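You operate a simulated robot arm through the tools that you are given. There is no shell and no other tool. Be economical: measure what you need, move in short steps, check, and stop when the job is done.

You run a simulated two-armed robot. Do the job below in one go: nothing can be reset, and whatever is moved stays where it is left.

TASK
Take the cardboard cover on the top of the black table and put it away on the cover mark on the white cabinet. Then put the blue dot cartridge from the top of the orange table on top of the orange dome. Then put the pink dot cartridge on top of the silver gland plate on the top of the orange table. Do these in the order given. Set down upright: blue dot cartridge, pink dot cartridge.

The check looks at the end state, three seconds after you hand in, the way a careful person would. Anything else that was tipped, shoved, dropped, spilled or broken makes it a failure. A push-on lid holds only when it is set on centred and level and pressed home; a screw cap is set on level and turned clockwise until tight.

THE ROBOT
Two 7-joint arms with three-finger grippers on one trunk, on a base that drives. Base frame: it is fixed to the floor where the robot stands at the start and does not move with it; the origin is under the middle of the robot, x ahead of it, y to its left, z up; the surface under the hand at the start is at about z = 800. Units: mm, degrees, N and s.
The left shoulder is at the start at [86, 126, 1110], the right one opposite. With the tool pointing down near the work surface each hand reaches from about 380 to 860 mm from the robot's upright axis, wherever it stands, measured 20 degrees to its own side. Places, roughly: COVER mark on the white cabinet (16x38 cm) [-600, -2480, 800]; blue dot cartridge [1750, 9250, 750]; gland plate [2500, 9500, 750]; orange dome [2000, 9250, 750]; pink dot cartridge [2750, 9250, 750]. Payload 2.94 kg a hand.
The TCP of each hand is the grasp point between the finger pads, 30 mm short of the fingertips. In the tool frame z runs along the fingers and y along their closing line. The gripper opens to 128 mm. The gripper's body begins 93 mm behind the TCP.
Orientation is that of the tool frame in the base frame, as [roll, pitch, yaw] about the fixed x, y, z axes, in that order (R = Rz(yaw) Ry(pitch) Rx(roll)). With the fingers straight down and closing along the base's y, the tool's x points along the base's -x, its y along +y and its z along -z.

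THE INTERFACE
- The arms move only by the tool apply_moves. It takes "left_series", "right_series" or both (then of equal length, played together; a hand with none holds still); each is one flat list of numbers, 7 for each row, row after row: the turn, a rotation vector about the tool's x, y, z in degrees, then the shift along the tool's x, y, z in mm, then the opening in per cent of the stroke, from 0 (shut) to 100 (fully open). In form: [ax, ay, az, x, y, z, grip, ax, ay, az, x, y, z, grip, ...]. A call has 1 to 12 rows; each row is the pose to reach, as a shift and turn from the pose commanded when the call began, along the tool's axes at that moment. Rows are played at 5 a second. More than 50 mm and 8.6 degrees between two rows, or a gripper value outside its range, and nothing of the call is played. A pose out of reach is approached as far as the arm can. The call stops where the force on the tool passes 40 N (or 10 N more than at its start, if that is more) or the arm is blocked; 0.2 s more then pass. The fingers move at their own pace and stop on an object; they squeeze with about 41 N. The grip force told is the motor's: it shows also when the fingers shut on nothing. Time passes only in rows, and 0.2 s behind the last, so rows that repeat a pose let the fingers close. The reply holds the time, the measured pose of the TCP, the force on the tool along the base axes, the opening and the grip force, in the units named above and with some noise, with the torque about the TCP (base axes, N m) and any sound that the robot's microphone picked up, and new pictures: "pictures" is both (left out), scene, wrist or none (wrist: the cameras of the hands that moved).
- Cameras (640 x 400 px; columns grow to the right, rows downward): "scene" is now at [220.7, 8.1, 1274]; the picture's right is [0.01, -1.00, 0.00], its down [-0.60, -0.01, -0.80] and it looks along [0.80, 0.01, -0.60] (base axes); focal length 270 px, centre (320, 200). "left" rides on the left gripper at [69, 15, -120] in its tool frame; the picture's right is [-0.21, 0.98, 0.00], its down [-0.82, -0.18, -0.54] and it looks along [-0.53, -0.12, 0.84] (tool axes); focal length 251 px, centre (320, 200). "right" rides on the right gripper at [69, -15, -120] in its tool frame; the picture's right is [0.22, 0.98, 0.00], its down [-0.82, 0.18, -0.54] and it looks along [-0.53, 0.12, 0.84] (tool axes); focal length 251 px, centre (320, 200). There is no depth. A picture from a camera that has moved, and an enlarged one, comes with that camera's place and axes in the base frame and with its lens. The place of the scene camera against the robot may be out by one fixed shift of up to 12 mm in any direction.
- lift_body(by): slides the trunk up (or, below 0, down) by that many mm; the arms and the scene camera ride with it, the base frame stays. It gives what a move gives, with no picture.
- base_move(legs): drives the robot by 1 to 6 legs, each [ahead, left, turn to the left] in mm, mm and degrees, along the robot's own axes; the way and the turn of a leg run together, so that a leg with both is an arc; at most 1500 mm and 180 degrees a leg. The arms and the cameras ride along, it lands a little off, and it stops where it bumps. It gives what a move gives, and a new picture of the scene camera.
- pan_tilt(pan, tilt): turns the head with the scene camera to pan (to the left, within 80 degrees either way) and tilt (down, from -29 to 69), counted from straight ahead of the robot. It gives what a move gives, and a new picture of the scene camera.
- zoom(camera, box): a new picture of the part [left, top, right, bottom] of that camera's present view, enlarged. No time passes.
- close_job(): hands the job in; it is judged then, once.

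Go step by step. Nothing tells you exact positions but the pictures and the camera data: compare them with the known pose of the tool, close in by small moves and look again before you grip or let go. The budget is 165 turns and 260 pictures, counting those below and the enlarged ones. Unless the task says otherwise, let go and move clear before handing in, and close with one line.

The tools are called after "Emit:" as a command line: name --argument value ..., lists and objects as JSON in quotes. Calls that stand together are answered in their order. apply_moves: Moves the arms, as the interface text tells. Its arguments: {"type":"object","properties":{"left_series":{"type":"array"},"right_series":{"type":"array"},"pictures":{"type":"string","enum":["both","scene","wrist","none"]}},"required":[]} The other tools are called the same way: lift_body (by) slides the trunk up or down; base_move (legs) drives the base; pan_tilt (pan, tilt) turns the head that bears the scene camera; zoom (camera, box) takes an enlarged picture of a part of a camera's view; close_job () hands the job in.

At the start:

```text
t: 0.0
left_ee_pos: [392.1, 132.7, 1046.8]
left_tcp_rot: [-179.9, 0.1, -180.0]
left_contact_force: [0.4, 0.3, 0.7]
left_moment: [0.01, 0.0, 0.0]
left_finger_gap: 128.1
left_finger_force: 0.1
right_ee_pos: [388.4, -140.5, 1099.9]
right_tcp_rot: [180.0, 0.0, 179.9]
right_contact_force: [0.2, -0.4, 0.2]
right_moment: [0.01, 0.0, 0.03]
right_finger_gap: 127.6
right_finger_force: 0.2
trunk travel left (down, up): [-325.0, 222.0]
robot x, y, heading: [-1.2, -1.9, -0.0]
head pan, tilt: [0.6, 37.0]
```

scene: 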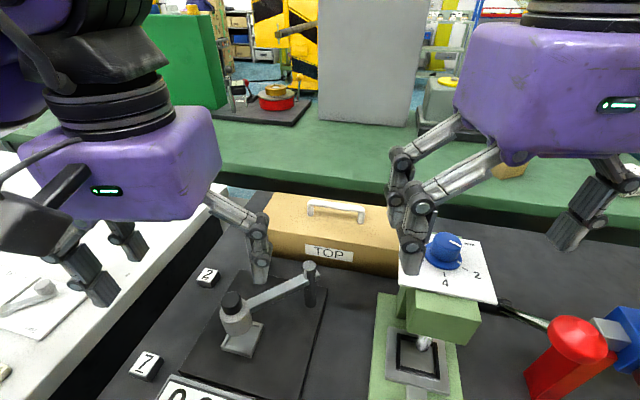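
right: 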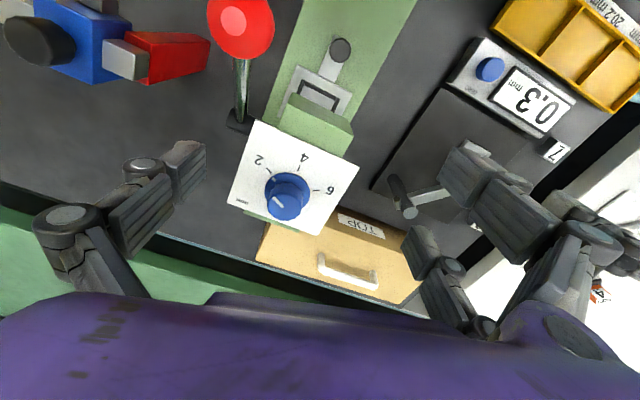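
left: 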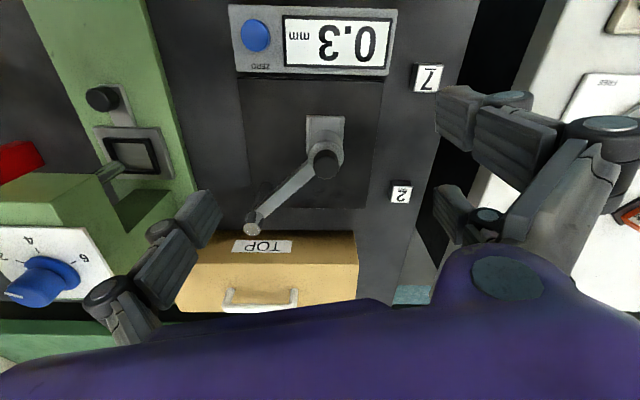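

I see the tan cover with its TOP label and white handle at roughly (644, -19, 920), behind the crank device and the dial panel. I'll look closer before choosing a hand.

Emit:
zoom --camera "scene" --box '[190, 150, 510, 350]'

Emit:
zoom --camera "left" --box '[120, 180, 440, 380]'

Emit:
zoom --camera "right" --box '[200, 120, 520, 320]'

```text
2.00 times, centred on (350, 250) of scene
camera zoom: at [220.7, 8.1, 1274.0], right [0.01, -1.0, 0.0], down [-0.6, -0.01, -0.8], along [0.8, 0.01, -0.6], focal length 540 px, centre (260, 100)
```

zoom: 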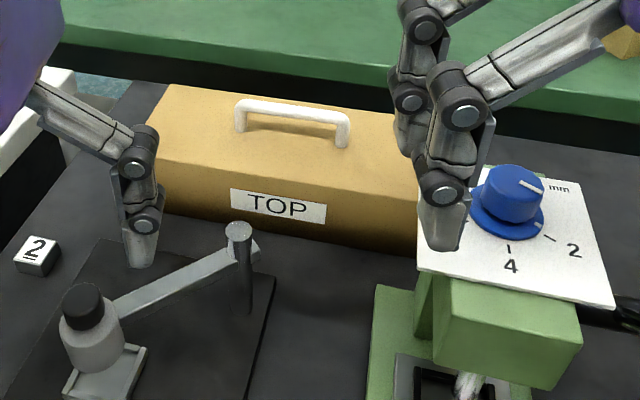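

```text
2.00 times, centred on (280, 280) of left
camera zoom: at [321.1, 147.8, 1167.6], right [0.21, 0.98, 0.0], down [0.82, -0.18, 0.54], along [0.53, -0.12, -0.84], focal length 503 px, centre (400, 40)
```

zoom: 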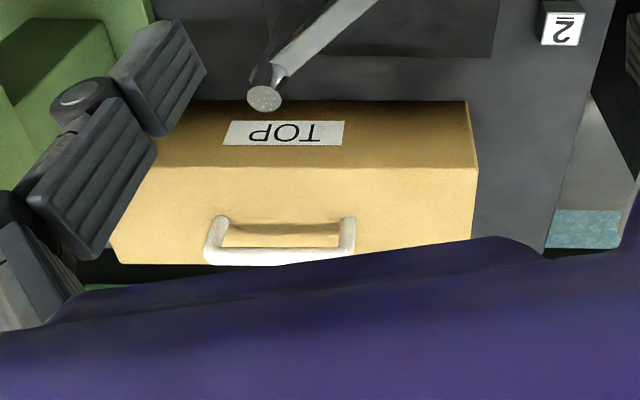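

```text
2.00 times, centred on (360, 220) of right
camera zoom: at [320.0, -155.3, 1220.8], right [-0.21, 0.98, 0.0], down [0.82, 0.18, 0.54], along [0.53, 0.12, -0.84], focal length 503 px, centre (240, 160)
```

zoom: 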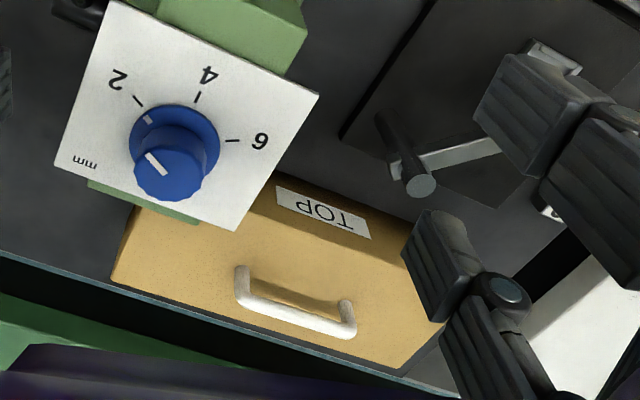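

The handle is centred near (658, -26, 923), turned about 13° clockwise, and the dial panel stands clear of the box. I'll bring the right hand over it at its present height, turned to close across the bar.

Emit:
apply_moves --right_series '[0, 0, -7.7, -27, 11.5, 0, 100, 0, 0, -15.4, -54, 23, 0, 100, 0, 0, -23.1, -81, 34.5, 0, 100, 0, 0, -30.8, -108, 46, 0, 100, 0, 0, -38.5, -135, 57.5, 0, 100, 0, 0, -46.2, -162, 69, 0, 100, 0, 0, -53.9, -189, 80.5, 0, 100, 0, 0, -61.6, -216, 92, 0, 100, 0, 0, -69.3, -243, 103.5, 0, 100, 0, 0, -77, -270, 115, 0, 100, 0, 0, -77, -270, 115, 0, 100]'

```text
t: 2.4
left_ee_pos: [391.4, 132.6, 1047.3]
left_tcp_rot: [-179.9, 0.0, -179.9]
left_contact_force: [-0.5, -0.1, 0.3]
left_moment: [0.04, 0.0, 0.03]
left_finger_gap: 127.9
left_finger_force: 0.0
right_ee_pos: [529.0, 10.7, 1082.5]
right_tcp_rot: [-180.0, 0.0, -103.2]
right_contact_force: [0.4, 0.1, -0.6]
right_moment: [0.02, 0.03, -0.03]
right_finger_gap: 128.0
right_finger_force: 0.1
right hand out of reach, approached as far as the arm can: row 8, 9, 10, 11
trunk travel left (down, up): [-325.0, 222.0]
robot x, y, heading: [-0.7, 0.7, -0.2]
head pan, tilt: [0.6, 37.0]
camera scene: at [220.8, 7.6, 1274.0], right [0.01, -1.0, 0.0], down [-0.6, -0.01, -0.8], along [0.8, 0.01, -0.6], focal length 270 px, centre (320, 200)
camera right: at [527.7, -59.0, 1202.1], right [-1.0, 0.01, 0.0], down [0.01, 0.84, 0.54], along [0.01, 0.54, -0.84], focal length 251 px, centre (320, 200)
```

scene: 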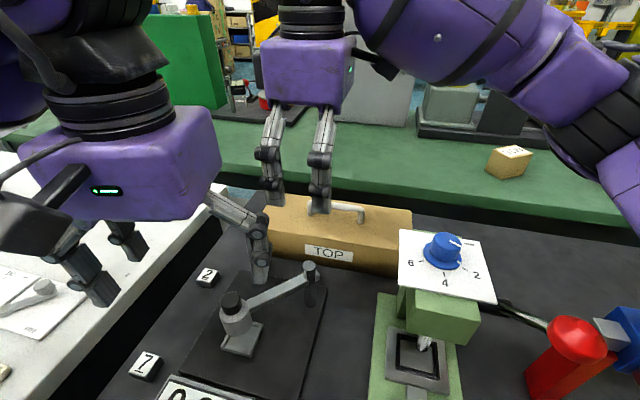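
right: 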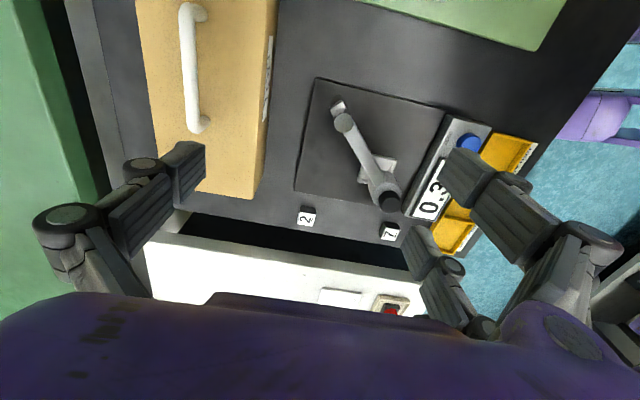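

The hand stopped short of the target because it can't reach that far at this height. I'll raise the trunk and then go on.

Emit:
lift_body --by 170

```text
t: 4.3
left_ee_pos: [391.7, 133.2, 1215.0]
left_tcp_rot: [-179.9, 0.0, -179.9]
left_contact_force: [1.8, -0.5, 0.5]
left_moment: [0.01, 0.02, 0.01]
left_finger_gap: 127.8
left_finger_force: 0.0
right_ee_pos: [477.3, 11.9, 1375.8]
right_tcp_rot: [-165.0, 3.4, -102.8]
right_contact_force: [-0.8, 0.7, 0.1]
right_moment: [0.01, 0.03, 0.01]
right_finger_gap: 128.0
right_finger_force: 0.0
trunk travel left (down, up): [-495.0, 52.0]
robot x, y, heading: [-2.3, 2.1, 0.1]
head pan, tilt: [0.6, 37.0]
```

Emit:
apply_moves --right_series '[0, 0, 0, 0, 0, 0, 100, 0, 0, 0, 0, 0, 0, 100, 0, 0, 0, 0, 0, 0, 100]' --pictures "none"

```text
t: 5.1
left_ee_pos: [392.0, 133.6, 1216.5]
left_tcp_rot: [-179.9, -0.1, -179.9]
left_contact_force: [0.3, 0.6, 0.0]
left_moment: [-0.03, -0.01, -0.01]
left_finger_gap: 128.1
left_finger_force: 0.0
right_ee_pos: [477.5, 12.2, 1377.0]
right_tcp_rot: [-165.0, 3.6, -102.9]
right_contact_force: [-0.7, -0.3, -0.2]
right_moment: [-0.03, -0.02, 0.02]
right_finger_gap: 128.1
right_finger_force: 0.1
trunk travel left (down, up): [-495.0, 52.0]
robot x, y, heading: [0.9, -3.0, -0.2]
head pan, tilt: [0.6, 37.0]
```

The base frame pose of the right hand shifted while the trunk rose, so I'll straighten the hand and bring it down towards the handle.

Emit:
apply_moves --right_series '[-2.5, 0.6, -0.1, 2, -14, 43, 100, -5, 1.2, -0.2, 4, -28, 86, 100, -7.5, 1.8, -0.3, 6, -42, 129, 100, -10, 2.4, -0.4, 9, -56, 172, 100, -12.5, 3, -0.4, 11, -69, 214, 100, -15, 3.5, -0.5, 13, -83, 257, 100, -15, 3.5, -0.5, 13, -83, 257, 100]' --pictures "wrist"

```text
t: 6.7
left_ee_pos: [390.9, 132.7, 1217.8]
left_tcp_rot: [-179.9, 0.0, -179.9]
left_contact_force: [-0.3, -0.4, 0.6]
left_moment: [0.03, -0.01, -0.01]
left_finger_gap: 128.1
left_finger_force: 0.0
right_ee_pos: [490.3, 11.5, 1199.4]
right_tcp_rot: [179.1, 1.2, -106.5]
right_contact_force: [0.1, -0.1, -0.8]
right_moment: [-0.01, 0.01, 0.03]
right_finger_gap: 128.0
right_finger_force: 0.1
right hand out of reach, approached as far as the arm can: row 1, 2, 3, 4, 5, 6, 7
trunk travel left (down, up): [-495.0, 52.0]
robot x, y, heading: [-2.3, -0.2, 0.1]
head pan, tilt: [0.6, 37.0]
camera right: at [486.5, -63.2, 1317.5], right [-1.0, 0.07, 0.01], down [0.06, 0.83, 0.56], along [0.03, 0.56, -0.83], focal length 251 px, centre (320, 200)
```

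right: 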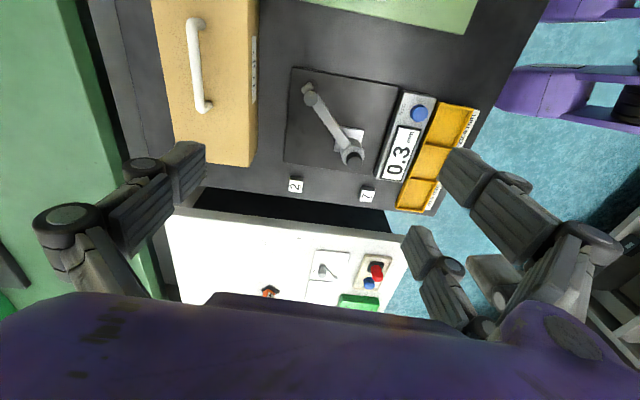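

Emit:
apply_moves --right_series '[0, 0, 0, 0, 0, 40, 100, 0, 0, 0, 0, 0, 80, 100, 0, 0, 0, 0, 0, 120, 100, 0, 0, 0, -7, -24, 120, 100, 0, 0, 0, -14, -48, 120, 100, 0, 0, 0, -21, -72, 120, 100, 0, 0, 0, -28, -96, 120, 100]' --pictures "none"

```text
t: 8.3
left_ee_pos: [389.2, 133.2, 1216.5]
left_tcp_rot: [-179.9, 0.1, -179.9]
left_contact_force: [0.7, 0.0, 0.1]
left_moment: [0.02, 0.01, 0.06]
left_finger_gap: 128.1
left_finger_force: 0.1
right_ee_pos: [489.3, 16.6, 1077.4]
right_tcp_rot: [179.3, 1.3, -106.4]
right_contact_force: [-0.7, -0.7, 0.5]
right_moment: [0.03, 0.03, 0.02]
right_finger_gap: 128.3
right_finger_force: 0.1
right hand out of reach, approached as far as the arm can: row 4, 5, 6, 7
trunk travel left (down, up): [-495.0, 52.0]
robot x, y, heading: [0.3, -1.2, 0.1]
head pan, tilt: [0.6, 37.0]
```

The right wrist won't go further forward turned this way. I'll take the right hand back to its start and use the left hand instead, turning the other way.

Emit:
apply_moves --right_series '[0, 0, 8.2, 0, 0, -40, 100, 0, 0, 16.4, 22, 7, -60, 100, 0, 0, 24.6, 44, 13, -60, 100, 0, 0, 32.8, 67, 20, -60, 100, 0, 0, 41, 89, 26, -60, 100, 0, 0, 49.2, 112, 33, -60, 100, 0, 0, 57.4, 134, 40, -60, 100, 0, 0, 65.6, 157, 46, -60, 100, 0, 0, 73.6, 179, 53, -60, 100, 0, 0, 73.6, 179, 53, -60, 100]' --left_series '[0, 0, 0, 0, 0, 0, 100, 0, 0, 0, 0, 0, 0, 100, 0, 0, -8, 0, 0, 20, 100, 0, 0, -16, 0, 0, 40, 100, 0, 0, -24, 0, 0, 60, 100, 0, 0, -32, -10, 0, 80, 100, 0, 0, -40, -20, 0, 90, 100, 0, 0, -48, -30, 0, 100, 100, 0, 0, -56, -40, 0, 110, 100, 0, 0, -64, -50, 0, 120, 100]' --pictures "none"

```text
t: 10.5
left_ee_pos: [444.1, 134.4, 1095.4]
left_tcp_rot: [-180.0, -0.1, -115.7]
left_contact_force: [1.0, 0.6, 0.1]
left_moment: [-0.01, 0.0, 0.01]
left_finger_gap: 128.1
left_finger_force: 0.0
right_ee_pos: [388.6, -144.7, 1132.4]
right_tcp_rot: [178.7, -0.5, 180.0]
right_contact_force: [-0.2, 0.0, -0.3]
right_moment: [-0.05, 0.01, 0.01]
right_finger_gap: 128.0
right_finger_force: 0.0
trunk travel left (down, up): [-495.0, 52.0]
robot x, y, heading: [-0.6, 2.7, 0.2]
head pan, tilt: [0.6, 37.0]
```

Emit:
apply_moves --left_series '[0, 0, -2, 8, -37, 6, 100, 0, 0, -4, 15, -75, 12, 100, 0, 0, -6, 23, -112, 18, 100, 0, 0, -8, 31, -149, 24, 100, 0, 0, -10, 39, -186, 30, 100, 0, 0, -12, 46, -224, 36, 100, 0, 0, -13.7, 54, -261, 40, 100, 0, 0, -13.7, 54, -261, 40, 100]'

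```text
t: 12.3
left_ee_pos: [654.7, -29.0, 1057.7]
left_tcp_rot: [-179.9, -0.2, -102.2]
left_contact_force: [0.3, -0.1, -1.4]
left_moment: [-0.04, 0.0, 0.01]
left_finger_gap: 128.0
left_finger_force: 0.0
right_ee_pos: [387.7, -144.1, 1133.0]
right_tcp_rot: [178.8, -0.4, -179.8]
right_contact_force: [0.1, 0.2, 0.5]
right_moment: [-0.03, 0.0, -0.03]
right_finger_gap: 128.0
right_finger_force: 0.1
trunk travel left (down, up): [-495.0, 52.0]
robot x, y, heading: [1.7, 3.5, 0.1]
head pan, tilt: [0.6, 37.0]
camera scene: at [150.9, 9.2, 1458.8], right [0.01, -1.0, 0.0], down [-0.6, -0.01, -0.8], along [0.8, 0.01, -0.6], focal length 270 px, centre (320, 200)
camera left: at [623.3, -93.2, 1178.7], right [-0.91, 0.42, 0.0], down [0.35, 0.77, 0.54], along [0.23, 0.49, -0.84], focal length 251 px, centre (320, 200)
```

scene: 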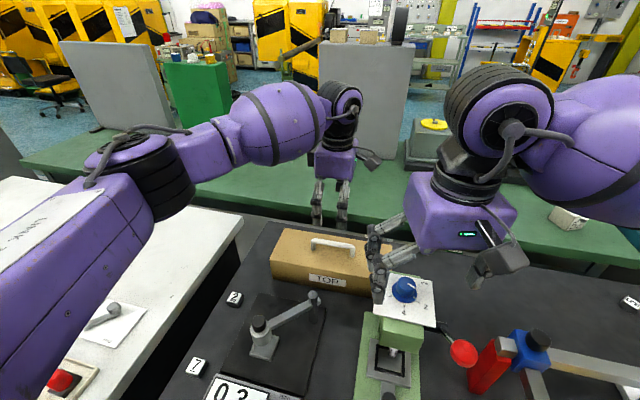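
left: 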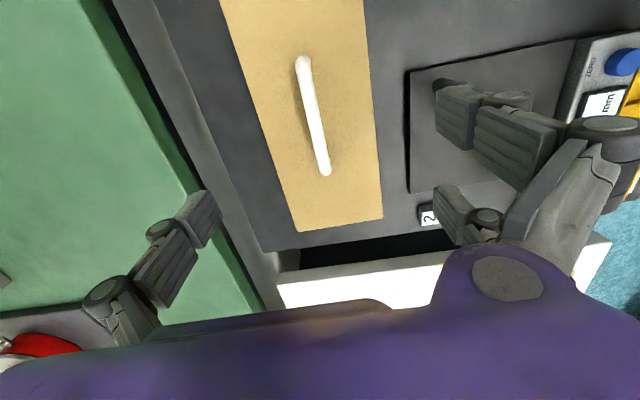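

The left hand reaches well and sits over the handle. I'll make a small correction, then go down part way and check.

Emit:
apply_moves --left_series '[0, 0, 1.2, 1.2, -3.9, 35, 100, 0, 0, 1.2, 1.2, -3.9, 70, 100, 0, 0, 1.2, 1.2, -3.9, 100, 100, 0, 0, 1.2, 1.2, -3.9, 100, 100]'

```text
t: 13.3
left_ee_pos: [654.1, -32.9, 958.8]
left_tcp_rot: [-179.9, -0.1, -103.5]
left_contact_force: [0.1, 0.7, 0.5]
left_moment: [0.0, 0.0, -0.02]
left_finger_gap: 127.9
left_finger_force: 0.1
right_ee_pos: [387.8, -144.1, 1132.6]
right_tcp_rot: [178.7, -0.4, -179.9]
right_contact_force: [0.4, -0.2, 0.4]
right_moment: [0.02, 0.0, 0.02]
right_finger_gap: 128.1
right_finger_force: 0.0
trunk travel left (down, up): [-495.0, 52.0]
robot x, y, heading: [1.1, 1.8, 0.1]
head pan, tilt: [0.6, 37.0]
camera scene: at [151.3, 8.1, 1458.8], right [0.01, -1.0, 0.0], down [-0.6, -0.01, -0.8], along [0.8, 0.01, -0.6], focal length 270 px, centre (320, 200)
camera left: at [622.5, -96.1, 1080.0], right [-0.9, 0.44, 0.0], down [0.37, 0.76, 0.54], along [0.24, 0.48, -0.84], focal length 251 px, centre (320, 200)
```

scene: 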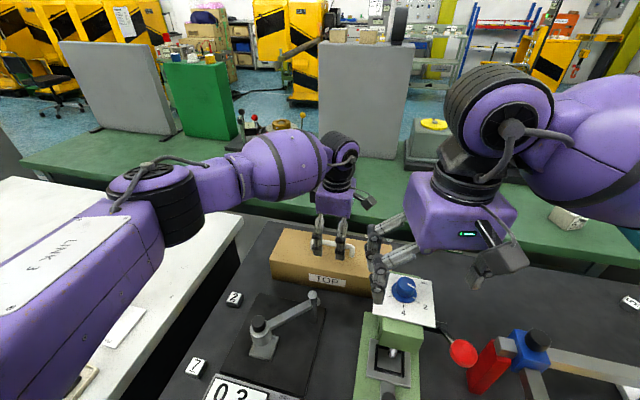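
left: 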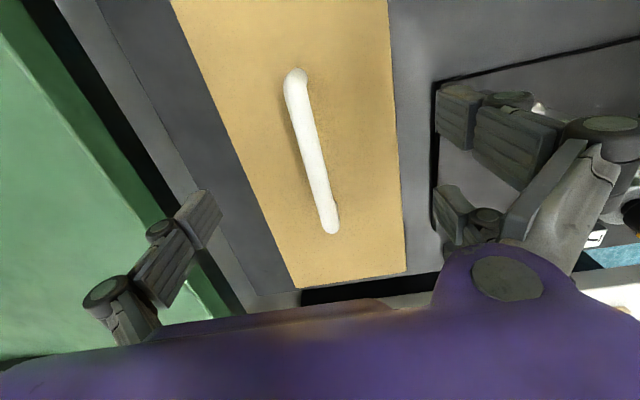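

Emit:
apply_moves --left_series '[0, 0, 0.5, -2.5, -3.4, 20, 100, 0, 0, 0.5, -2.5, -3.4, 38, 100, 0, 0, 0.5, -2.5, -3.4, 38, 50, 0, 0, 0.5, -2.5, -3.4, 38, 0, 0, 0, 0.5, -2.5, -3.4, 38, 0, 0, 0, 0.5, -2.5, -3.4, 38, 0, 0, 0, 0.5, -2.5, -3.4, 38, 0]'

```text
t: 14.9
left_ee_pos: [659.7, -30.8, 918.8]
left_tcp_rot: [179.9, -0.1, -104.0]
left_contact_force: [-0.6, 0.8, -0.2]
left_moment: [0.01, -0.09, -0.01]
left_finger_gap: 11.9
left_finger_force: 38.7
right_ee_pos: [388.4, -144.0, 1132.3]
right_tcp_rot: [178.7, -0.4, -179.9]
right_contact_force: [0.2, 0.4, 0.3]
right_moment: [-0.02, -0.02, 0.0]
right_finger_gap: 128.1
right_finger_force: 0.0
trunk travel left (down, up): [-495.0, 52.0]
robot x, y, heading: [-1.1, 1.8, 0.0]
head pan, tilt: [0.6, 37.0]
camera scene: at [151.6, 8.1, 1458.7], right [0.01, -1.0, 0.0], down [-0.6, -0.01, -0.8], along [0.8, 0.01, -0.6], focal length 270 px, centre (320, 200)
camera left: at [626.7, -93.9, 1040.4], right [-0.9, 0.44, 0.0], down [0.37, 0.76, 0.54], along [0.24, 0.48, -0.84], focal length 251 px, centre (320, 200)
```

scene: 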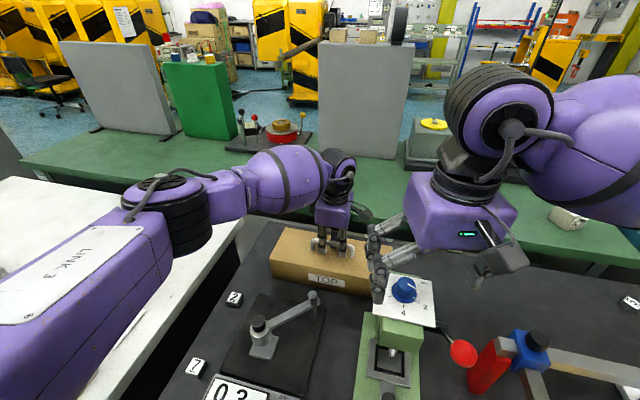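
left: 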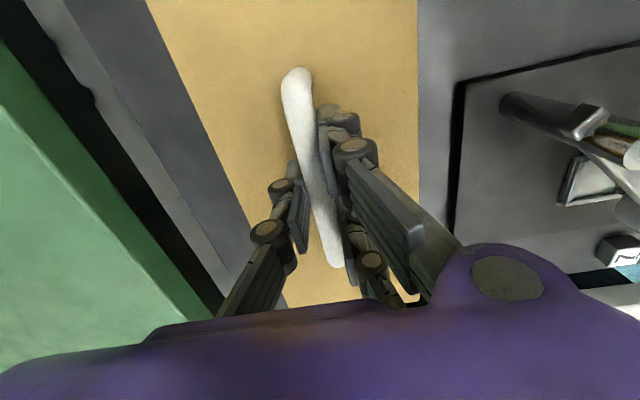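

The handle is gripped. I'll lift straight up.

Emit:
apply_moves --left_series '[0, 0, 0, 0, 0, -10, 0, 0, 0, 0, 0, 0, -25, 0, 0, 0, 0, 0, 0, -50, 0, 0, 0, 0, 0, 0, -75, 0, 0, 0, 0, 0, 0, -100, 0, 0, 0, 0, 0, 0, -125, 0, 0, 0, 0, 0, 0, -150, 0, 0, 0, 0, 0, 0, -150, 0]'

Emit:
lift_body --by 50

```text
t: 16.7
left_ee_pos: [658.2, -30.2, 1070.5]
left_tcp_rot: [-180.0, -0.1, -103.8]
left_contact_force: [-0.1, -0.1, -1.7]
left_moment: [-0.02, 0.03, -0.02]
left_finger_gap: 11.8
left_finger_force: 39.2
right_ee_pos: [388.7, -144.1, 1131.6]
right_tcp_rot: [178.6, -0.3, -179.9]
right_contact_force: [0.7, 0.2, 0.3]
right_moment: [0.0, 0.0, 0.0]
right_finger_gap: 128.1
right_finger_force: 0.0
trunk travel left (down, up): [-495.0, 52.0]
robot x, y, heading: [-1.0, 0.5, 0.0]
head pan, tilt: [0.6, 37.0]
camera scene: at [152.0, 8.2, 1458.6], right [0.01, -1.0, 0.0], down [-0.6, -0.01, -0.8], along [0.8, 0.01, -0.6], focal length 270 px, centre (320, 200)
camera left: at [626.6, -93.3, 1190.8], right [-0.9, 0.44, 0.0], down [0.37, 0.76, 0.54], along [0.24, 0.48, -0.84], focal length 251 px, centre (320, 200)
```

scene: 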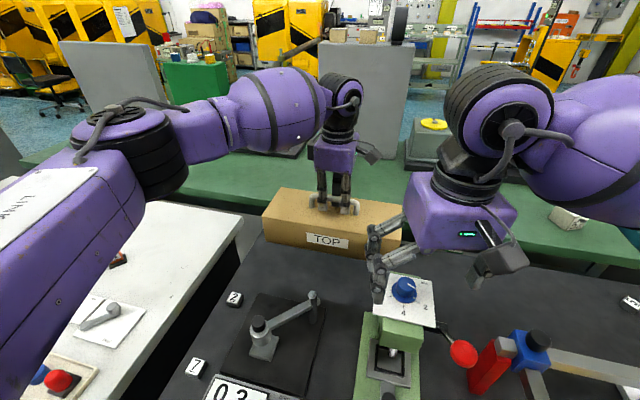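
left: 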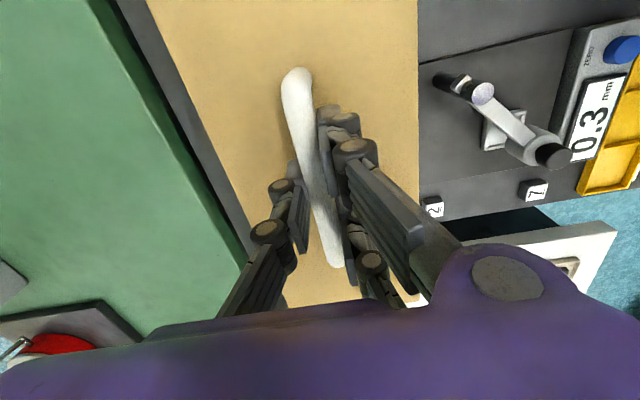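

```text
t: 17.6
left_ee_pos: [661.6, -30.4, 1114.4]
left_tcp_rot: [179.7, -0.2, -103.8]
left_contact_force: [0.4, 0.6, -2.1]
left_moment: [-0.01, 0.01, -0.04]
left_finger_gap: 11.9
left_finger_force: 39.1
right_ee_pos: [391.0, -143.0, 1182.8]
right_tcp_rot: [178.7, -0.7, -179.9]
right_contact_force: [0.0, -0.1, -0.5]
right_moment: [-0.01, 0.03, -0.02]
right_finger_gap: 127.9
right_finger_force: 0.0
trunk travel left (down, up): [-545.0, 2.0]
robot x, y, heading: [3.4, 2.7, 0.1]
head pan, tilt: [0.6, 37.0]
```

The cover is up and light. Now I'll lift the left hand further and move the right hand out to the side.

Emit:
apply_moves --left_series '[0, 0, 0, 1, 4, -15, 0, 0, 0, 0, 2, 8, -30, 0, 0, 0, 0, 3, 12, -45, 0, 0, 0, 0, 5, 19, -65, 0, 0, 0, 0, 5, 19, -75, 0]' --right_series '[0, 0, 0, 12, -40, 0, 100, 0, 0, 0, 24, -80, 0, 100, 0, 0, 0, 36, -120, 0, 100, 0, 0, 0, 48, -160, 0, 100, 0, 0, 0, 60, -190, 0, 100]'

```text
t: 18.8
left_ee_pos: [638.3, -31.9, 1197.1]
left_tcp_rot: [-179.9, -0.1, -104.0]
left_contact_force: [-0.7, 0.2, -1.5]
left_moment: [0.02, -0.04, 0.0]
left_finger_gap: 12.3
left_finger_force: 38.8
right_ee_pos: [329.0, -333.6, 1181.6]
right_tcp_rot: [178.7, -0.2, -179.7]
right_contact_force: [-0.5, -0.6, 0.5]
right_moment: [0.01, 0.0, -0.01]
right_finger_gap: 127.7
right_finger_force: 0.1
trunk travel left (down, up): [-545.0, 2.0]
robot x, y, heading: [-0.4, -1.4, -0.0]
head pan, tilt: [0.6, 37.0]
camera scene: at [93.3, 8.2, 1511.9], right [0.01, -1.0, 0.0], down [-0.6, -0.01, -0.8], along [0.8, 0.01, -0.6], focal length 270 px, centre (320, 200)
camera right: at [261.4, -351.0, 1301.1], right [-0.22, 0.98, 0.02], down [0.82, 0.17, 0.54], along [0.52, 0.14, -0.84], focal length 251 px, centre (320, 200)
camera left: at [606.2, -94.9, 1316.7], right [-0.9, 0.44, 0.0], down [0.37, 0.76, 0.54], along [0.24, 0.48, -0.84], focal length 251 px, centre (320, 200)
```

scene: 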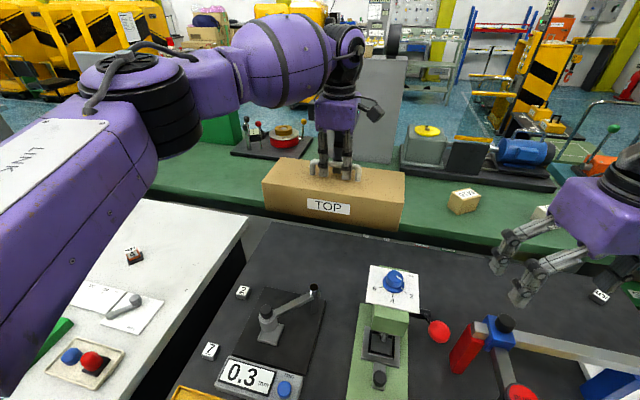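
right: 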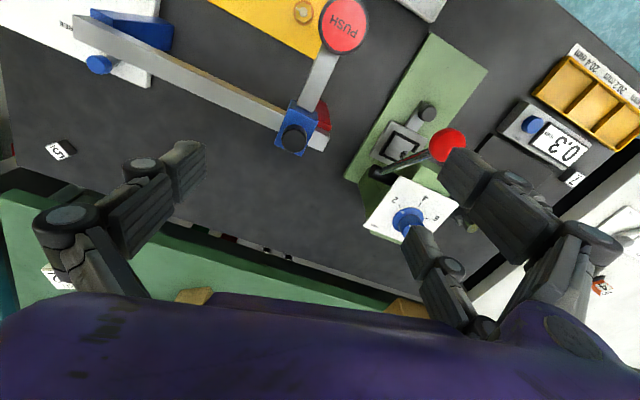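
left: 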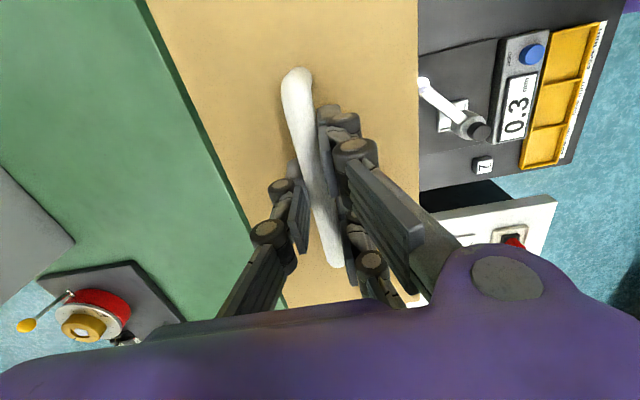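

The cover is clear of everything at about z 1075 and up. I'll back away from the table and look right towards the white cabinet.

Emit:
base_move --legs '[[-500, 0, 0]]'

Emit:
pan_tilt --pan -80 --tilt 20

```text
t: 21.8
left_ee_pos: [140.9, -33.5, 1193.3]
left_tcp_rot: [-179.9, -0.1, -104.3]
left_contact_force: [-0.3, 0.6, -1.1]
left_moment: [0.01, 0.0, -0.02]
left_finger_gap: 11.9
left_finger_force: 39.1
right_ee_pos: [-169.4, -333.7, 1179.3]
right_tcp_rot: [178.7, -0.5, 179.7]
right_contact_force: [0.4, 0.9, 0.5]
right_moment: [0.03, 0.01, 0.02]
right_finger_gap: 127.7
right_finger_force: 0.0
trunk travel left (down, up): [-545.0, 2.0]
robot x, y, heading: [-499.8, 2.8, -0.4]
head pan, tilt: [0.6, 37.0]
camera scene: at [-402.9, 9.4, 1511.6], right [0.0, -1.0, 0.0], down [-0.6, 0.0, -0.8], along [0.8, 0.0, -0.6], focal length 270 px, centre (320, 200)
```

scene: 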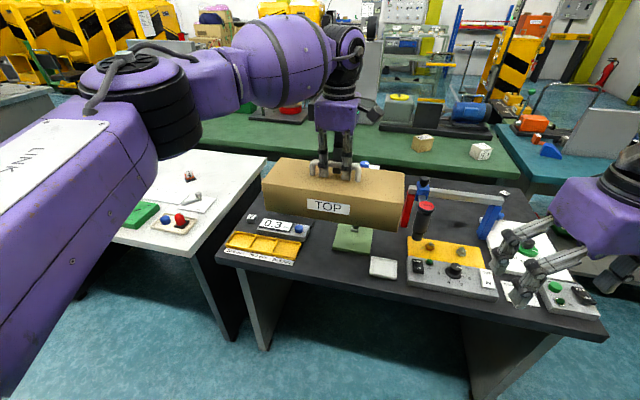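

```text
t: 23.3
left_ee_pos: [142.2, -34.2, 1194.3]
left_tcp_rot: [180.0, -0.2, -104.3]
left_contact_force: [0.1, -0.5, -1.4]
left_moment: [0.01, 0.03, 0.01]
left_finger_gap: 12.0
left_finger_force: 38.9
right_ee_pos: [-171.1, -333.4, 1179.9]
right_tcp_rot: [178.7, -0.4, 179.6]
right_contact_force: [0.4, 0.4, 0.6]
right_moment: [0.02, 0.02, 0.03]
right_finger_gap: 127.9
right_finger_force: 0.0
trunk travel left (down, up): [-545.0, 2.0]
robot x, y, heading: [-498.3, 3.1, -0.4]
head pan, tilt: [-80.0, 20.0]
camera scene: at [-475.2, -82.6, 1538.7], right [-0.99, -0.17, 0.0], down [-0.06, 0.34, -0.94], along [0.16, -0.93, -0.34], focal length 270 px, centre (320, 200)
```

scene: 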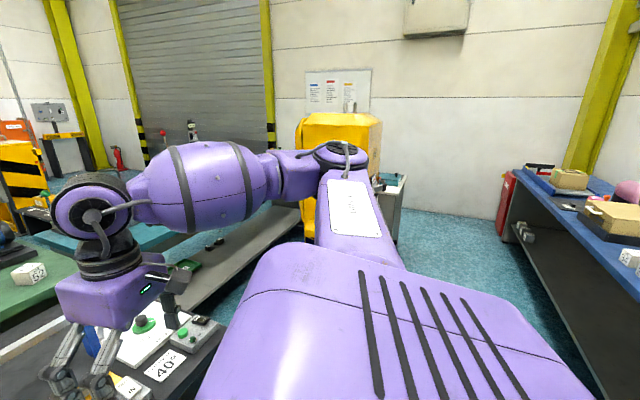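

The white cabinet seems to be ahead once I face right, near (-650, -2500). I'll turn right on the spot and look at the way.

Emit:
base_move --legs '[[-150, 0, 0], [0, 0, -90]]'

Emit:
pan_tilt --pan 0 --tilt 25

```text
t: 28.6
left_ee_pos: [-698.3, -635.1, 1194.5]
left_tcp_rot: [-180.0, -0.1, 164.4]
left_contact_force: [0.8, -0.1, -1.5]
left_moment: [0.0, 0.0, 0.03]
left_finger_gap: 11.9
left_finger_force: 39.2
right_ee_pos: [-991.7, -316.7, 1180.9]
right_tcp_rot: [178.7, -0.4, 88.2]
right_contact_force: [0.3, -0.1, -0.3]
right_moment: [-0.03, -0.01, 0.02]
right_finger_gap: 128.0
right_finger_force: 0.0
trunk travel left (down, up): [-545.0, 2.0]
robot x, y, heading: [-650.4, 2.4, -91.6]
head pan, tilt: [-80.0, 20.0]
camera scene: at [-736.5, -6.9, 1538.7], right [-0.14, 0.99, 0.0], down [0.34, 0.05, -0.94], along [-0.93, -0.14, -0.34], focal length 270 px, centre (320, 200)
```

scene: 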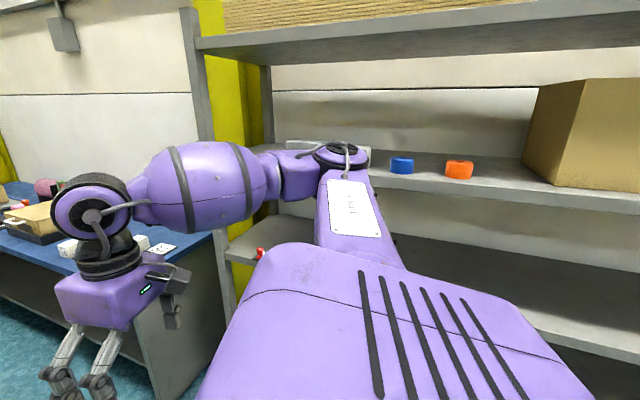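

```text
t: 30.1
left_ee_pos: [-698.2, -634.8, 1193.1]
left_tcp_rot: [-179.9, 0.0, 164.4]
left_contact_force: [-0.1, -0.4, -1.7]
left_moment: [0.02, 0.0, -0.01]
left_finger_gap: 12.1
left_finger_force: 38.6
right_ee_pos: [-991.6, -316.2, 1178.9]
right_tcp_rot: [178.7, -0.4, 88.3]
right_contact_force: [0.1, -0.4, -0.2]
right_moment: [-0.01, 0.03, 0.02]
right_finger_gap: 128.1
right_finger_force: 0.0
trunk travel left (down, up): [-545.0, 2.0]
robot x, y, heading: [-650.8, 1.2, -91.6]
head pan, tilt: [0.0, 25.0]
camera scene: at [-647.2, -85.6, 1530.6], right [-1.0, 0.03, 0.0], down [0.01, 0.42, -0.91], along [-0.03, -0.91, -0.42], focal length 270 px, centre (320, 200)
```

scene: 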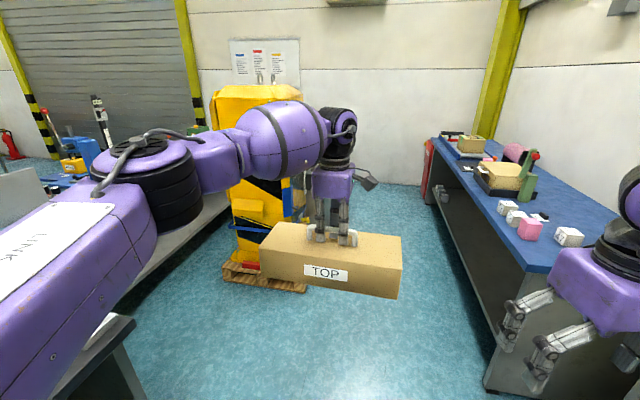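

Emit:
base_move --legs '[[0, 0, 1.6], [1000, 0, 0]]'

Emit:
pan_tilt --pan 0 --tilt 40

```text
t: 35.7
left_ee_pos: [-693.4, -1640.3, 1193.3]
left_tcp_rot: [180.0, -0.1, 165.4]
left_contact_force: [0.3, -0.1, -1.9]
left_moment: [0.0, -0.01, 0.02]
left_finger_gap: 12.1
left_finger_force: 39.2
right_ee_pos: [-992.4, -1327.7, 1180.1]
right_tcp_rot: [178.6, -0.4, 89.4]
right_contact_force: [-0.3, -0.1, -0.1]
right_moment: [0.01, -0.02, 0.0]
right_finger_gap: 128.2
right_finger_force: 0.1
trunk travel left (down, up): [-545.0, 2.0]
robot x, y, heading: [-657.4, -1003.5, -90.9]
head pan, tilt: [0.0, 25.0]
camera scene: at [-652.1, -1090.1, 1530.7], right [-1.0, 0.01, 0.0], down [0.0, 0.42, -0.91], along [-0.01, -0.91, -0.42], focal length 270 px, centre (320, 200)
```

scene: 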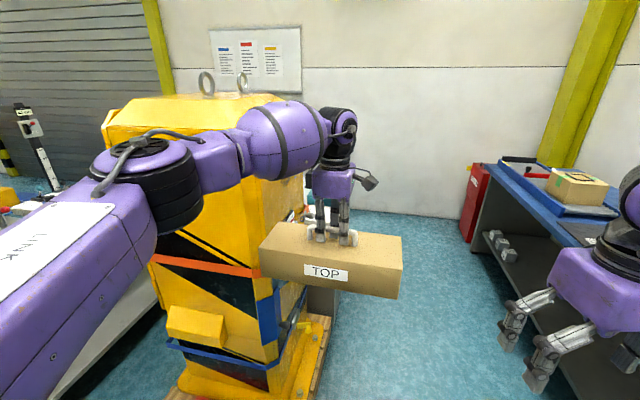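

```text
t: 36.4
left_ee_pos: [-693.8, -1641.8, 1192.9]
left_tcp_rot: [-179.9, -0.1, 165.5]
left_contact_force: [-0.1, 0.0, -1.5]
left_moment: [0.02, 0.01, 0.01]
left_finger_gap: 12.3
left_finger_force: 38.7
right_ee_pos: [-991.0, -1328.3, 1179.0]
right_tcp_rot: [178.8, -0.4, 89.4]
right_contact_force: [-0.2, -0.1, 0.6]
right_moment: [-0.03, -0.02, 0.01]
right_finger_gap: 128.2
right_finger_force: 0.0
trunk travel left (down, up): [-545.0, 2.0]
robot x, y, heading: [-657.6, -1002.9, -90.6]
head pan, tilt: [0.0, 40.0]
camera scene: at [-652.0, -1083.8, 1507.4], right [-1.0, 0.01, 0.0], down [0.01, 0.64, -0.77], along [-0.01, -0.77, -0.64], focal length 270 px, centre (320, 200)
```

scene: 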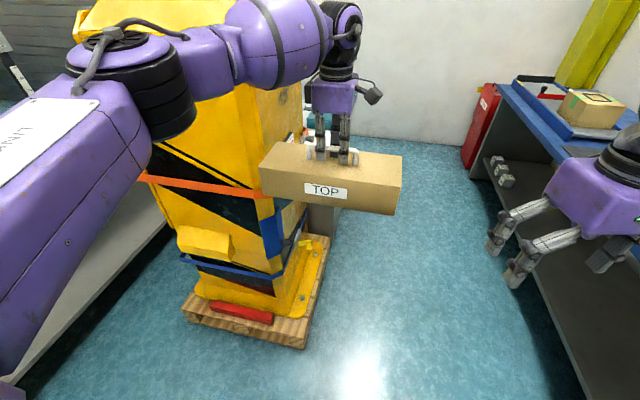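

The yellow machine stands in front of the cabinet, so I'll approach from the cabinet's open side at -x. I'll strafe right, drive down the aisle, turn part way left and look.

Emit:
base_move --legs '[[0, -550, 0], [1400, 0, 0], [0, 0, 50]]'

```text
t: 50.6
left_ee_pos: [-718.9, -2827.2, 1193.8]
left_tcp_rot: [-179.9, -0.2, -142.6]
left_contact_force: [-0.6, -0.5, -1.4]
left_moment: [0.01, 0.03, -0.01]
left_finger_gap: 12.1
left_finger_force: 39.0
right_ee_pos: [-1149.8, -2869.8, 1179.9]
right_tcp_rot: [178.8, -0.4, 141.4]
right_contact_force: [-0.5, -0.2, 0.0]
right_moment: [0.0, 0.02, -0.01]
right_finger_gap: 128.0
right_finger_force: 0.2
trunk travel left (down, up): [-545.0, 2.0]
robot x, y, heading: [-1204.1, -2403.7, -38.8]
head pan, tilt: [0.0, 40.0]
camera scene: at [-1126.1, -2451.9, 1507.3], right [-0.62, -0.78, 0.0], down [-0.5, 0.4, -0.77], along [0.6, -0.48, -0.64], focal length 270 px, centre (320, 200)
```

scene: 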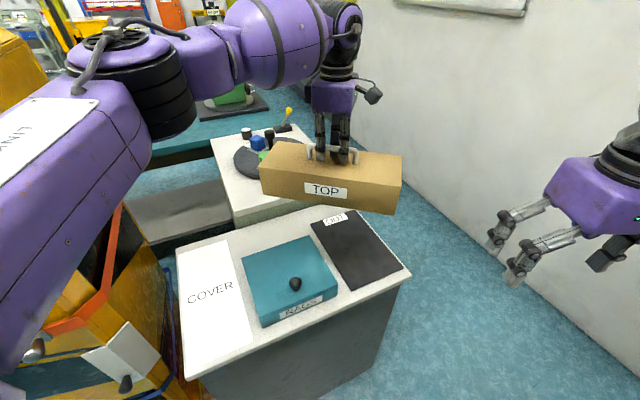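

The COVER mark is on the left part of the white cabinet, centred near (-588, -2470) with its long axis at about -14°. The machine stands close beside it, so I'll look at that clearance before choosing where to stand.

Emit:
pan_tilt --pan 45 --tilt 45

Emit:
zoom --camera "left" --box '[0, 0, 640, 400]'

```text
t: 51.7
left_ee_pos: [-719.5, -2827.7, 1194.2]
left_tcp_rot: [-179.9, -0.2, -142.6]
left_contact_force: [-0.8, -0.6, -1.2]
left_moment: [-0.01, -0.02, 0.0]
left_finger_gap: 11.9
left_finger_force: 38.9
right_ee_pos: [-1149.7, -2870.4, 1179.3]
right_tcp_rot: [178.7, -0.4, 141.4]
right_contact_force: [-1.0, 0.3, -0.4]
right_moment: [-0.01, 0.0, -0.03]
right_finger_gap: 128.0
right_finger_force: 0.1
trunk travel left (down, up): [-545.0, 2.0]
robot x, y, heading: [-1197.3, -2402.7, -38.9]
head pan, tilt: [45.0, 45.0]
camera scene: at [-1111.5, -2389.9, 1500.1], right [0.11, -0.99, 0.0], down [-0.7, -0.08, -0.71], along [0.7, 0.08, -0.71], focal length 270 px, centre (320, 200)
```

scene: 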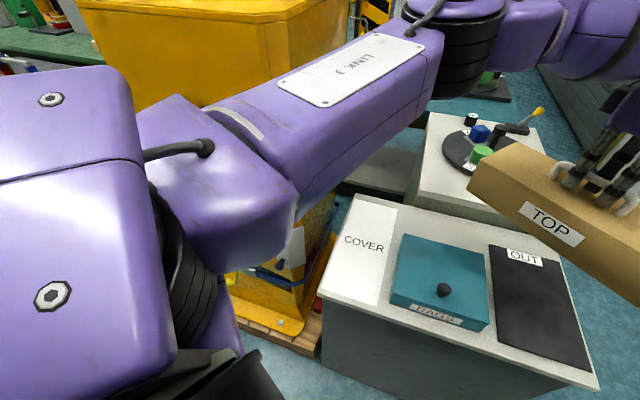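

```text
1.00 times, centred on (320, 200) of left (not enlarged: the box is as wide or as high as the picture)
camera zoom: at [-784.3, -2858.2, 1315.1], right [-0.42, 0.91, 0.0], down [0.76, 0.36, 0.54], along [0.49, 0.23, -0.84], focal length 251 px, centre (320, 200)
```

zoom: 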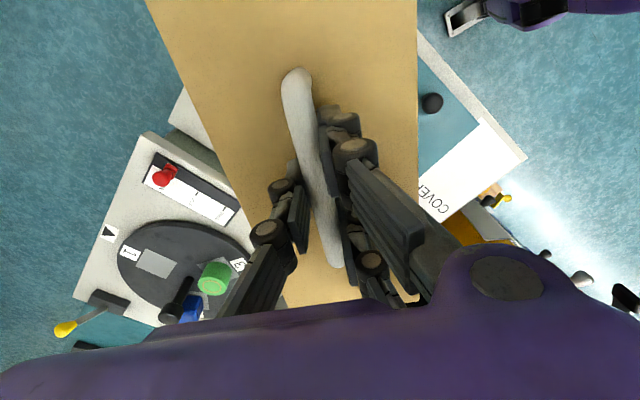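

The machine's body comes within about 130 mm of the mark, so I'll stand further south and heading about 15°, which keeps the arm clear of it. I'll shift first and then turn.

Emit:
base_move --legs '[[158, -241, 0], [0, 0, 54]]'

Emit:
pan_tilt --pan 0 --tilt 50

```text
t: 56.9
left_ee_pos: [-604.2, -2546.4, 1193.5]
left_tcp_rot: [180.0, -0.2, -88.2]
left_contact_force: [0.0, 0.5, -1.6]
left_moment: [0.02, 0.0, 0.02]
left_finger_gap: 11.8
left_finger_force: 38.8
right_ee_pos: [-820.1, -2919.0, 1179.2]
right_tcp_rot: [178.6, -0.4, -164.2]
right_contact_force: [-0.2, -0.3, -0.6]
right_moment: [-0.01, 0.0, 0.04]
right_finger_gap: 127.8
right_finger_force: 0.0
trunk travel left (down, up): [-545.0, 2.0]
robot x, y, heading: [-1225.1, -2691.8, 15.7]
head pan, tilt: [45.0, 45.0]
camera scene: at [-1181.2, -2609.3, 1500.1], right [0.87, -0.49, 0.0], down [-0.35, -0.62, -0.71], along [0.35, 0.62, -0.71], focal length 270 px, centre (320, 200)
```

scene: 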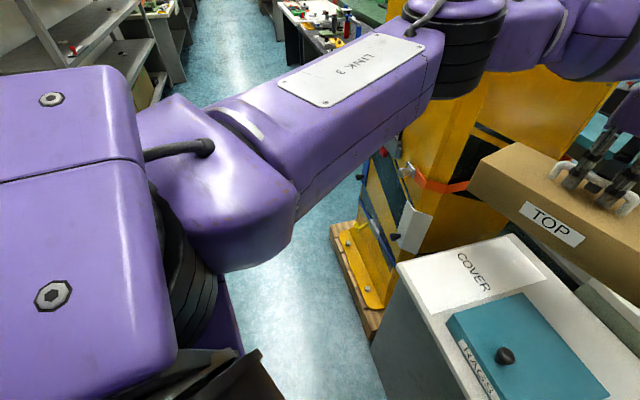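

```text
t: 58.0
left_ee_pos: [-604.8, -2545.3, 1192.1]
left_tcp_rot: [-180.0, -0.1, -88.2]
left_contact_force: [-0.3, -0.2, -2.0]
left_moment: [-0.04, 0.0, -0.02]
left_finger_gap: 12.1
left_finger_force: 39.0
right_ee_pos: [-820.1, -2919.5, 1180.2]
right_tcp_rot: [178.7, -0.3, -164.2]
right_contact_force: [0.2, -0.1, -0.3]
right_moment: [0.02, 0.0, 0.01]
right_finger_gap: 128.1
right_finger_force: 0.1
trunk travel left (down, up): [-545.0, 2.0]
robot x, y, heading: [-1227.0, -2690.3, 15.6]
head pan, tilt: [0.0, 50.0]
camera scene: at [-1146.8, -2659.2, 1493.2], right [0.27, -0.96, 0.0], down [-0.74, -0.21, -0.64], along [0.62, 0.17, -0.77], focal length 270 px, centre (320, 200)
```

scene: 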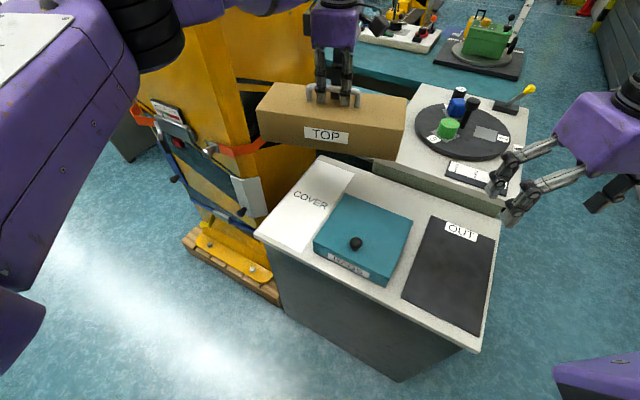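

The mark is centred near (-586, -2474), long axis about -12°. I'll turn the box in place, high up, to line it up with the mark.

Emit:
apply_moves --left_series '[0, 0, 8.5, 0, 0, 0, 0, 0, 0, 17, 0, 0, 0, 0, 0, 0, 25.5, 0, 0, 0, 0, 0, 0, 34, 0, 0, 0, 0, 0, 0, 42.5, 0, 0, 0, 0, 0, 0, 51, 0, 0, 0, 0, 0, 0, 59.5, 0, 0, 0, 0, 0, 0, 68, 0, 0, 0, 0, 0, 0, 76.5, 0, 0, 0, 0, 0, 0, 85, 0, 0, 0, 0, 0, 0, 93.5, 0, 0, 0, 0, 0, 0, 102, 0, 0, 0, 0]'

```text
t: 60.6
left_ee_pos: [-603.7, -2545.6, 1193.2]
left_tcp_rot: [-180.0, -0.1, 169.6]
left_contact_force: [0.7, 0.0, -1.6]
left_moment: [-0.02, 0.06, -0.04]
left_finger_gap: 12.0
left_finger_force: 39.1
right_ee_pos: [-821.0, -2919.0, 1179.0]
right_tcp_rot: [178.7, -0.4, -164.2]
right_contact_force: [0.8, -0.4, 0.1]
right_moment: [-0.01, -0.01, -0.01]
right_finger_gap: 127.9
right_finger_force: 0.1
trunk travel left (down, up): [-545.0, 2.0]
robot x, y, heading: [-1230.8, -2689.2, 15.9]
head pan, tilt: [0.0, 50.0]
camera scene: at [-1146.7, -2659.3, 1493.1], right [0.27, -0.96, 0.0], down [-0.74, -0.21, -0.64], along [0.62, 0.17, -0.77], focal length 270 px, centre (320, 200)
camera left: at [-670.1, -2518.4, 1315.1], right [0.39, 0.92, 0.0], down [0.78, -0.32, 0.54], along [0.5, -0.21, -0.84], focal length 251 px, centre (320, 200)
```

scene: 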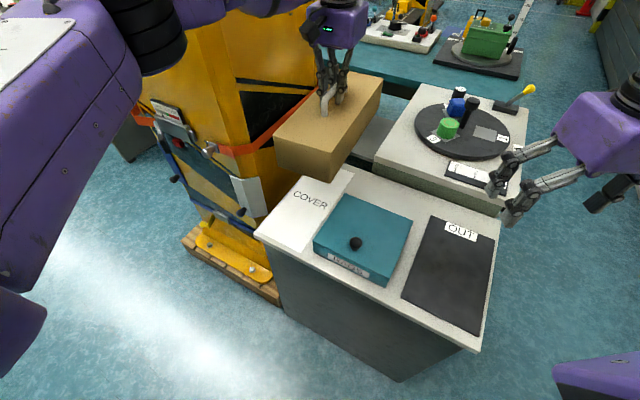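
left: 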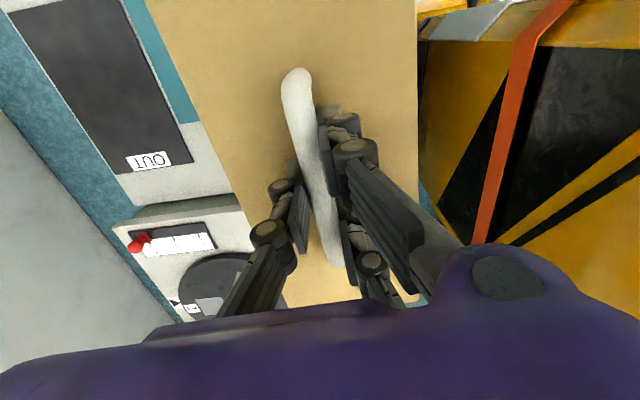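

Box and mark are nearly parallel now. I'll move across over the mark and go down to about z 1010.

Emit:
apply_moves --left_series '[0, 0, 0.8, -2, 37, 0, 0, 0, 0, 1.6, -4.5, 73.6, 0, 0, 0, 0, 1.6, -4.5, 73.6, 45, 0, 0, 0, 1.6, -4.5, 73.6, 90, 0, 0, 0, 1.6, -4.5, 73.6, 135, 0, 0, 0, 1.6, -4.5, 73.6, 180, 0, 0, 0, 1.6, -4.5, 73.6, 180, 0]'

```text
t: 62.2
left_ee_pos: [-588.8, -2473.9, 1013.2]
left_tcp_rot: [-180.0, 0.1, 168.1]
left_contact_force: [0.0, 0.1, -0.7]
left_moment: [0.0, 0.0, -0.04]
left_finger_gap: 12.0
left_finger_force: 38.8
right_ee_pos: [-820.4, -2919.5, 1180.0]
right_tcp_rot: [178.7, -0.4, -164.1]
right_contact_force: [-0.2, -0.3, 0.3]
right_moment: [0.01, 0.01, 0.01]
right_finger_gap: 127.8
right_finger_force: 0.0
trunk travel left (down, up): [-545.0, 2.0]
robot x, y, heading: [-1228.6, -2689.5, 15.8]
head pan, tilt: [0.0, 50.0]
camera scene: at [-1147.5, -2659.3, 1493.3], right [0.27, -0.96, 0.0], down [-0.74, -0.21, -0.64], along [0.62, 0.17, -0.77], focal length 270 px, centre (320, 200)
camera left: at [-654.6, -2444.8, 1134.4], right [0.41, 0.91, 0.0], down [0.77, -0.34, 0.54], along [0.49, -0.22, -0.84], focal length 251 px, centre (320, 200)
```

scene: 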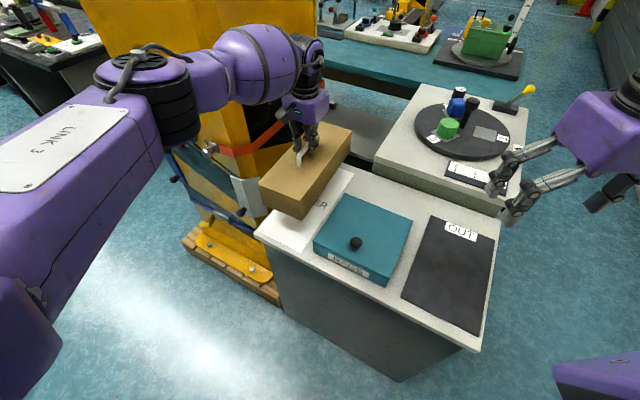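
left: 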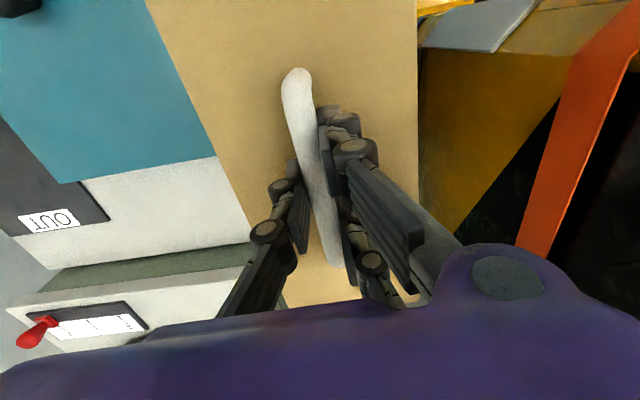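

Emit:
apply_moves --left_series '[0, 0, 0, 0, 0, 35, 0, 0, 0, 0, 0, 0, 70, 0, 0, 0, 0, 0, 0, 70, 0]' --pictures "wrist"

Emit:
zoom --camera "scene" --box '[210, 100, 450, 250]'

```text
t: 63.0
left_ee_pos: [-602.7, -2449.6, 943.3]
left_tcp_rot: [-179.9, 0.3, 168.2]
left_contact_force: [0.0, -0.2, -0.6]
left_moment: [0.02, 0.03, 0.01]
left_finger_gap: 11.8
left_finger_force: 39.2
left hand out of reach, approached as far as the arm can: row 2, 3
right_ee_pos: [-819.3, -2920.2, 1180.2]
right_tcp_rot: [178.6, -0.3, -164.1]
right_contact_force: [-0.8, 1.7, 0.0]
right_moment: [0.02, -0.01, 0.02]
right_finger_gap: 128.0
right_finger_force: 0.1
trunk travel left (down, up): [-545.0, 2.0]
robot x, y, heading: [-1228.3, -2689.5, 16.0]
head pan, tilt: [0.0, 50.0]
camera left: at [-669.0, -2421.2, 1065.0], right [0.41, 0.91, 0.0], down [0.77, -0.34, 0.54], along [0.5, -0.22, -0.84], focal length 251 px, centre (320, 200)
```

left: 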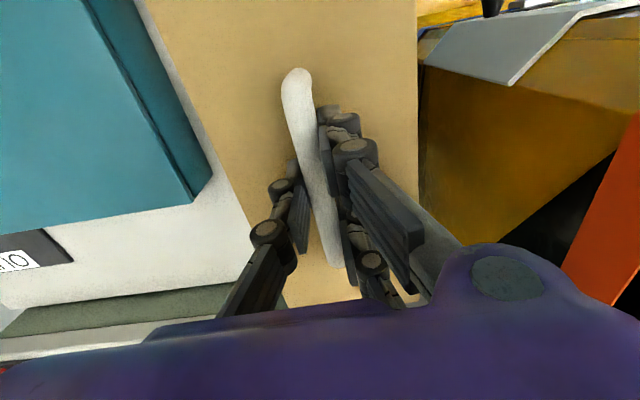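

```text
2.67 times, centred on (330, 175) of scene
camera zoom: at [-1146.8, -2659.4, 1493.3], right [0.27, -0.96, 0.0], down [-0.74, -0.21, -0.64], along [0.62, 0.17, -0.77], focal length 720 px, centre (293, 267)
```

zoom: 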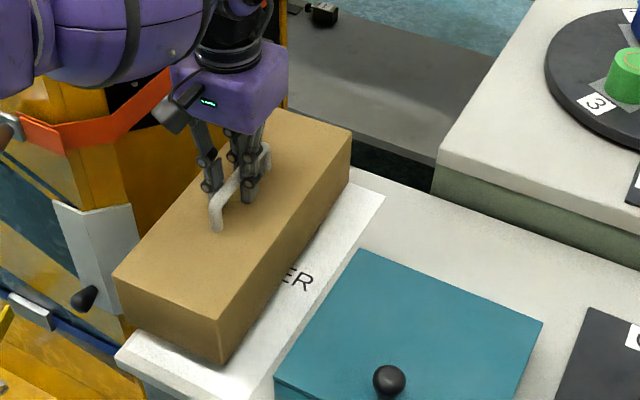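

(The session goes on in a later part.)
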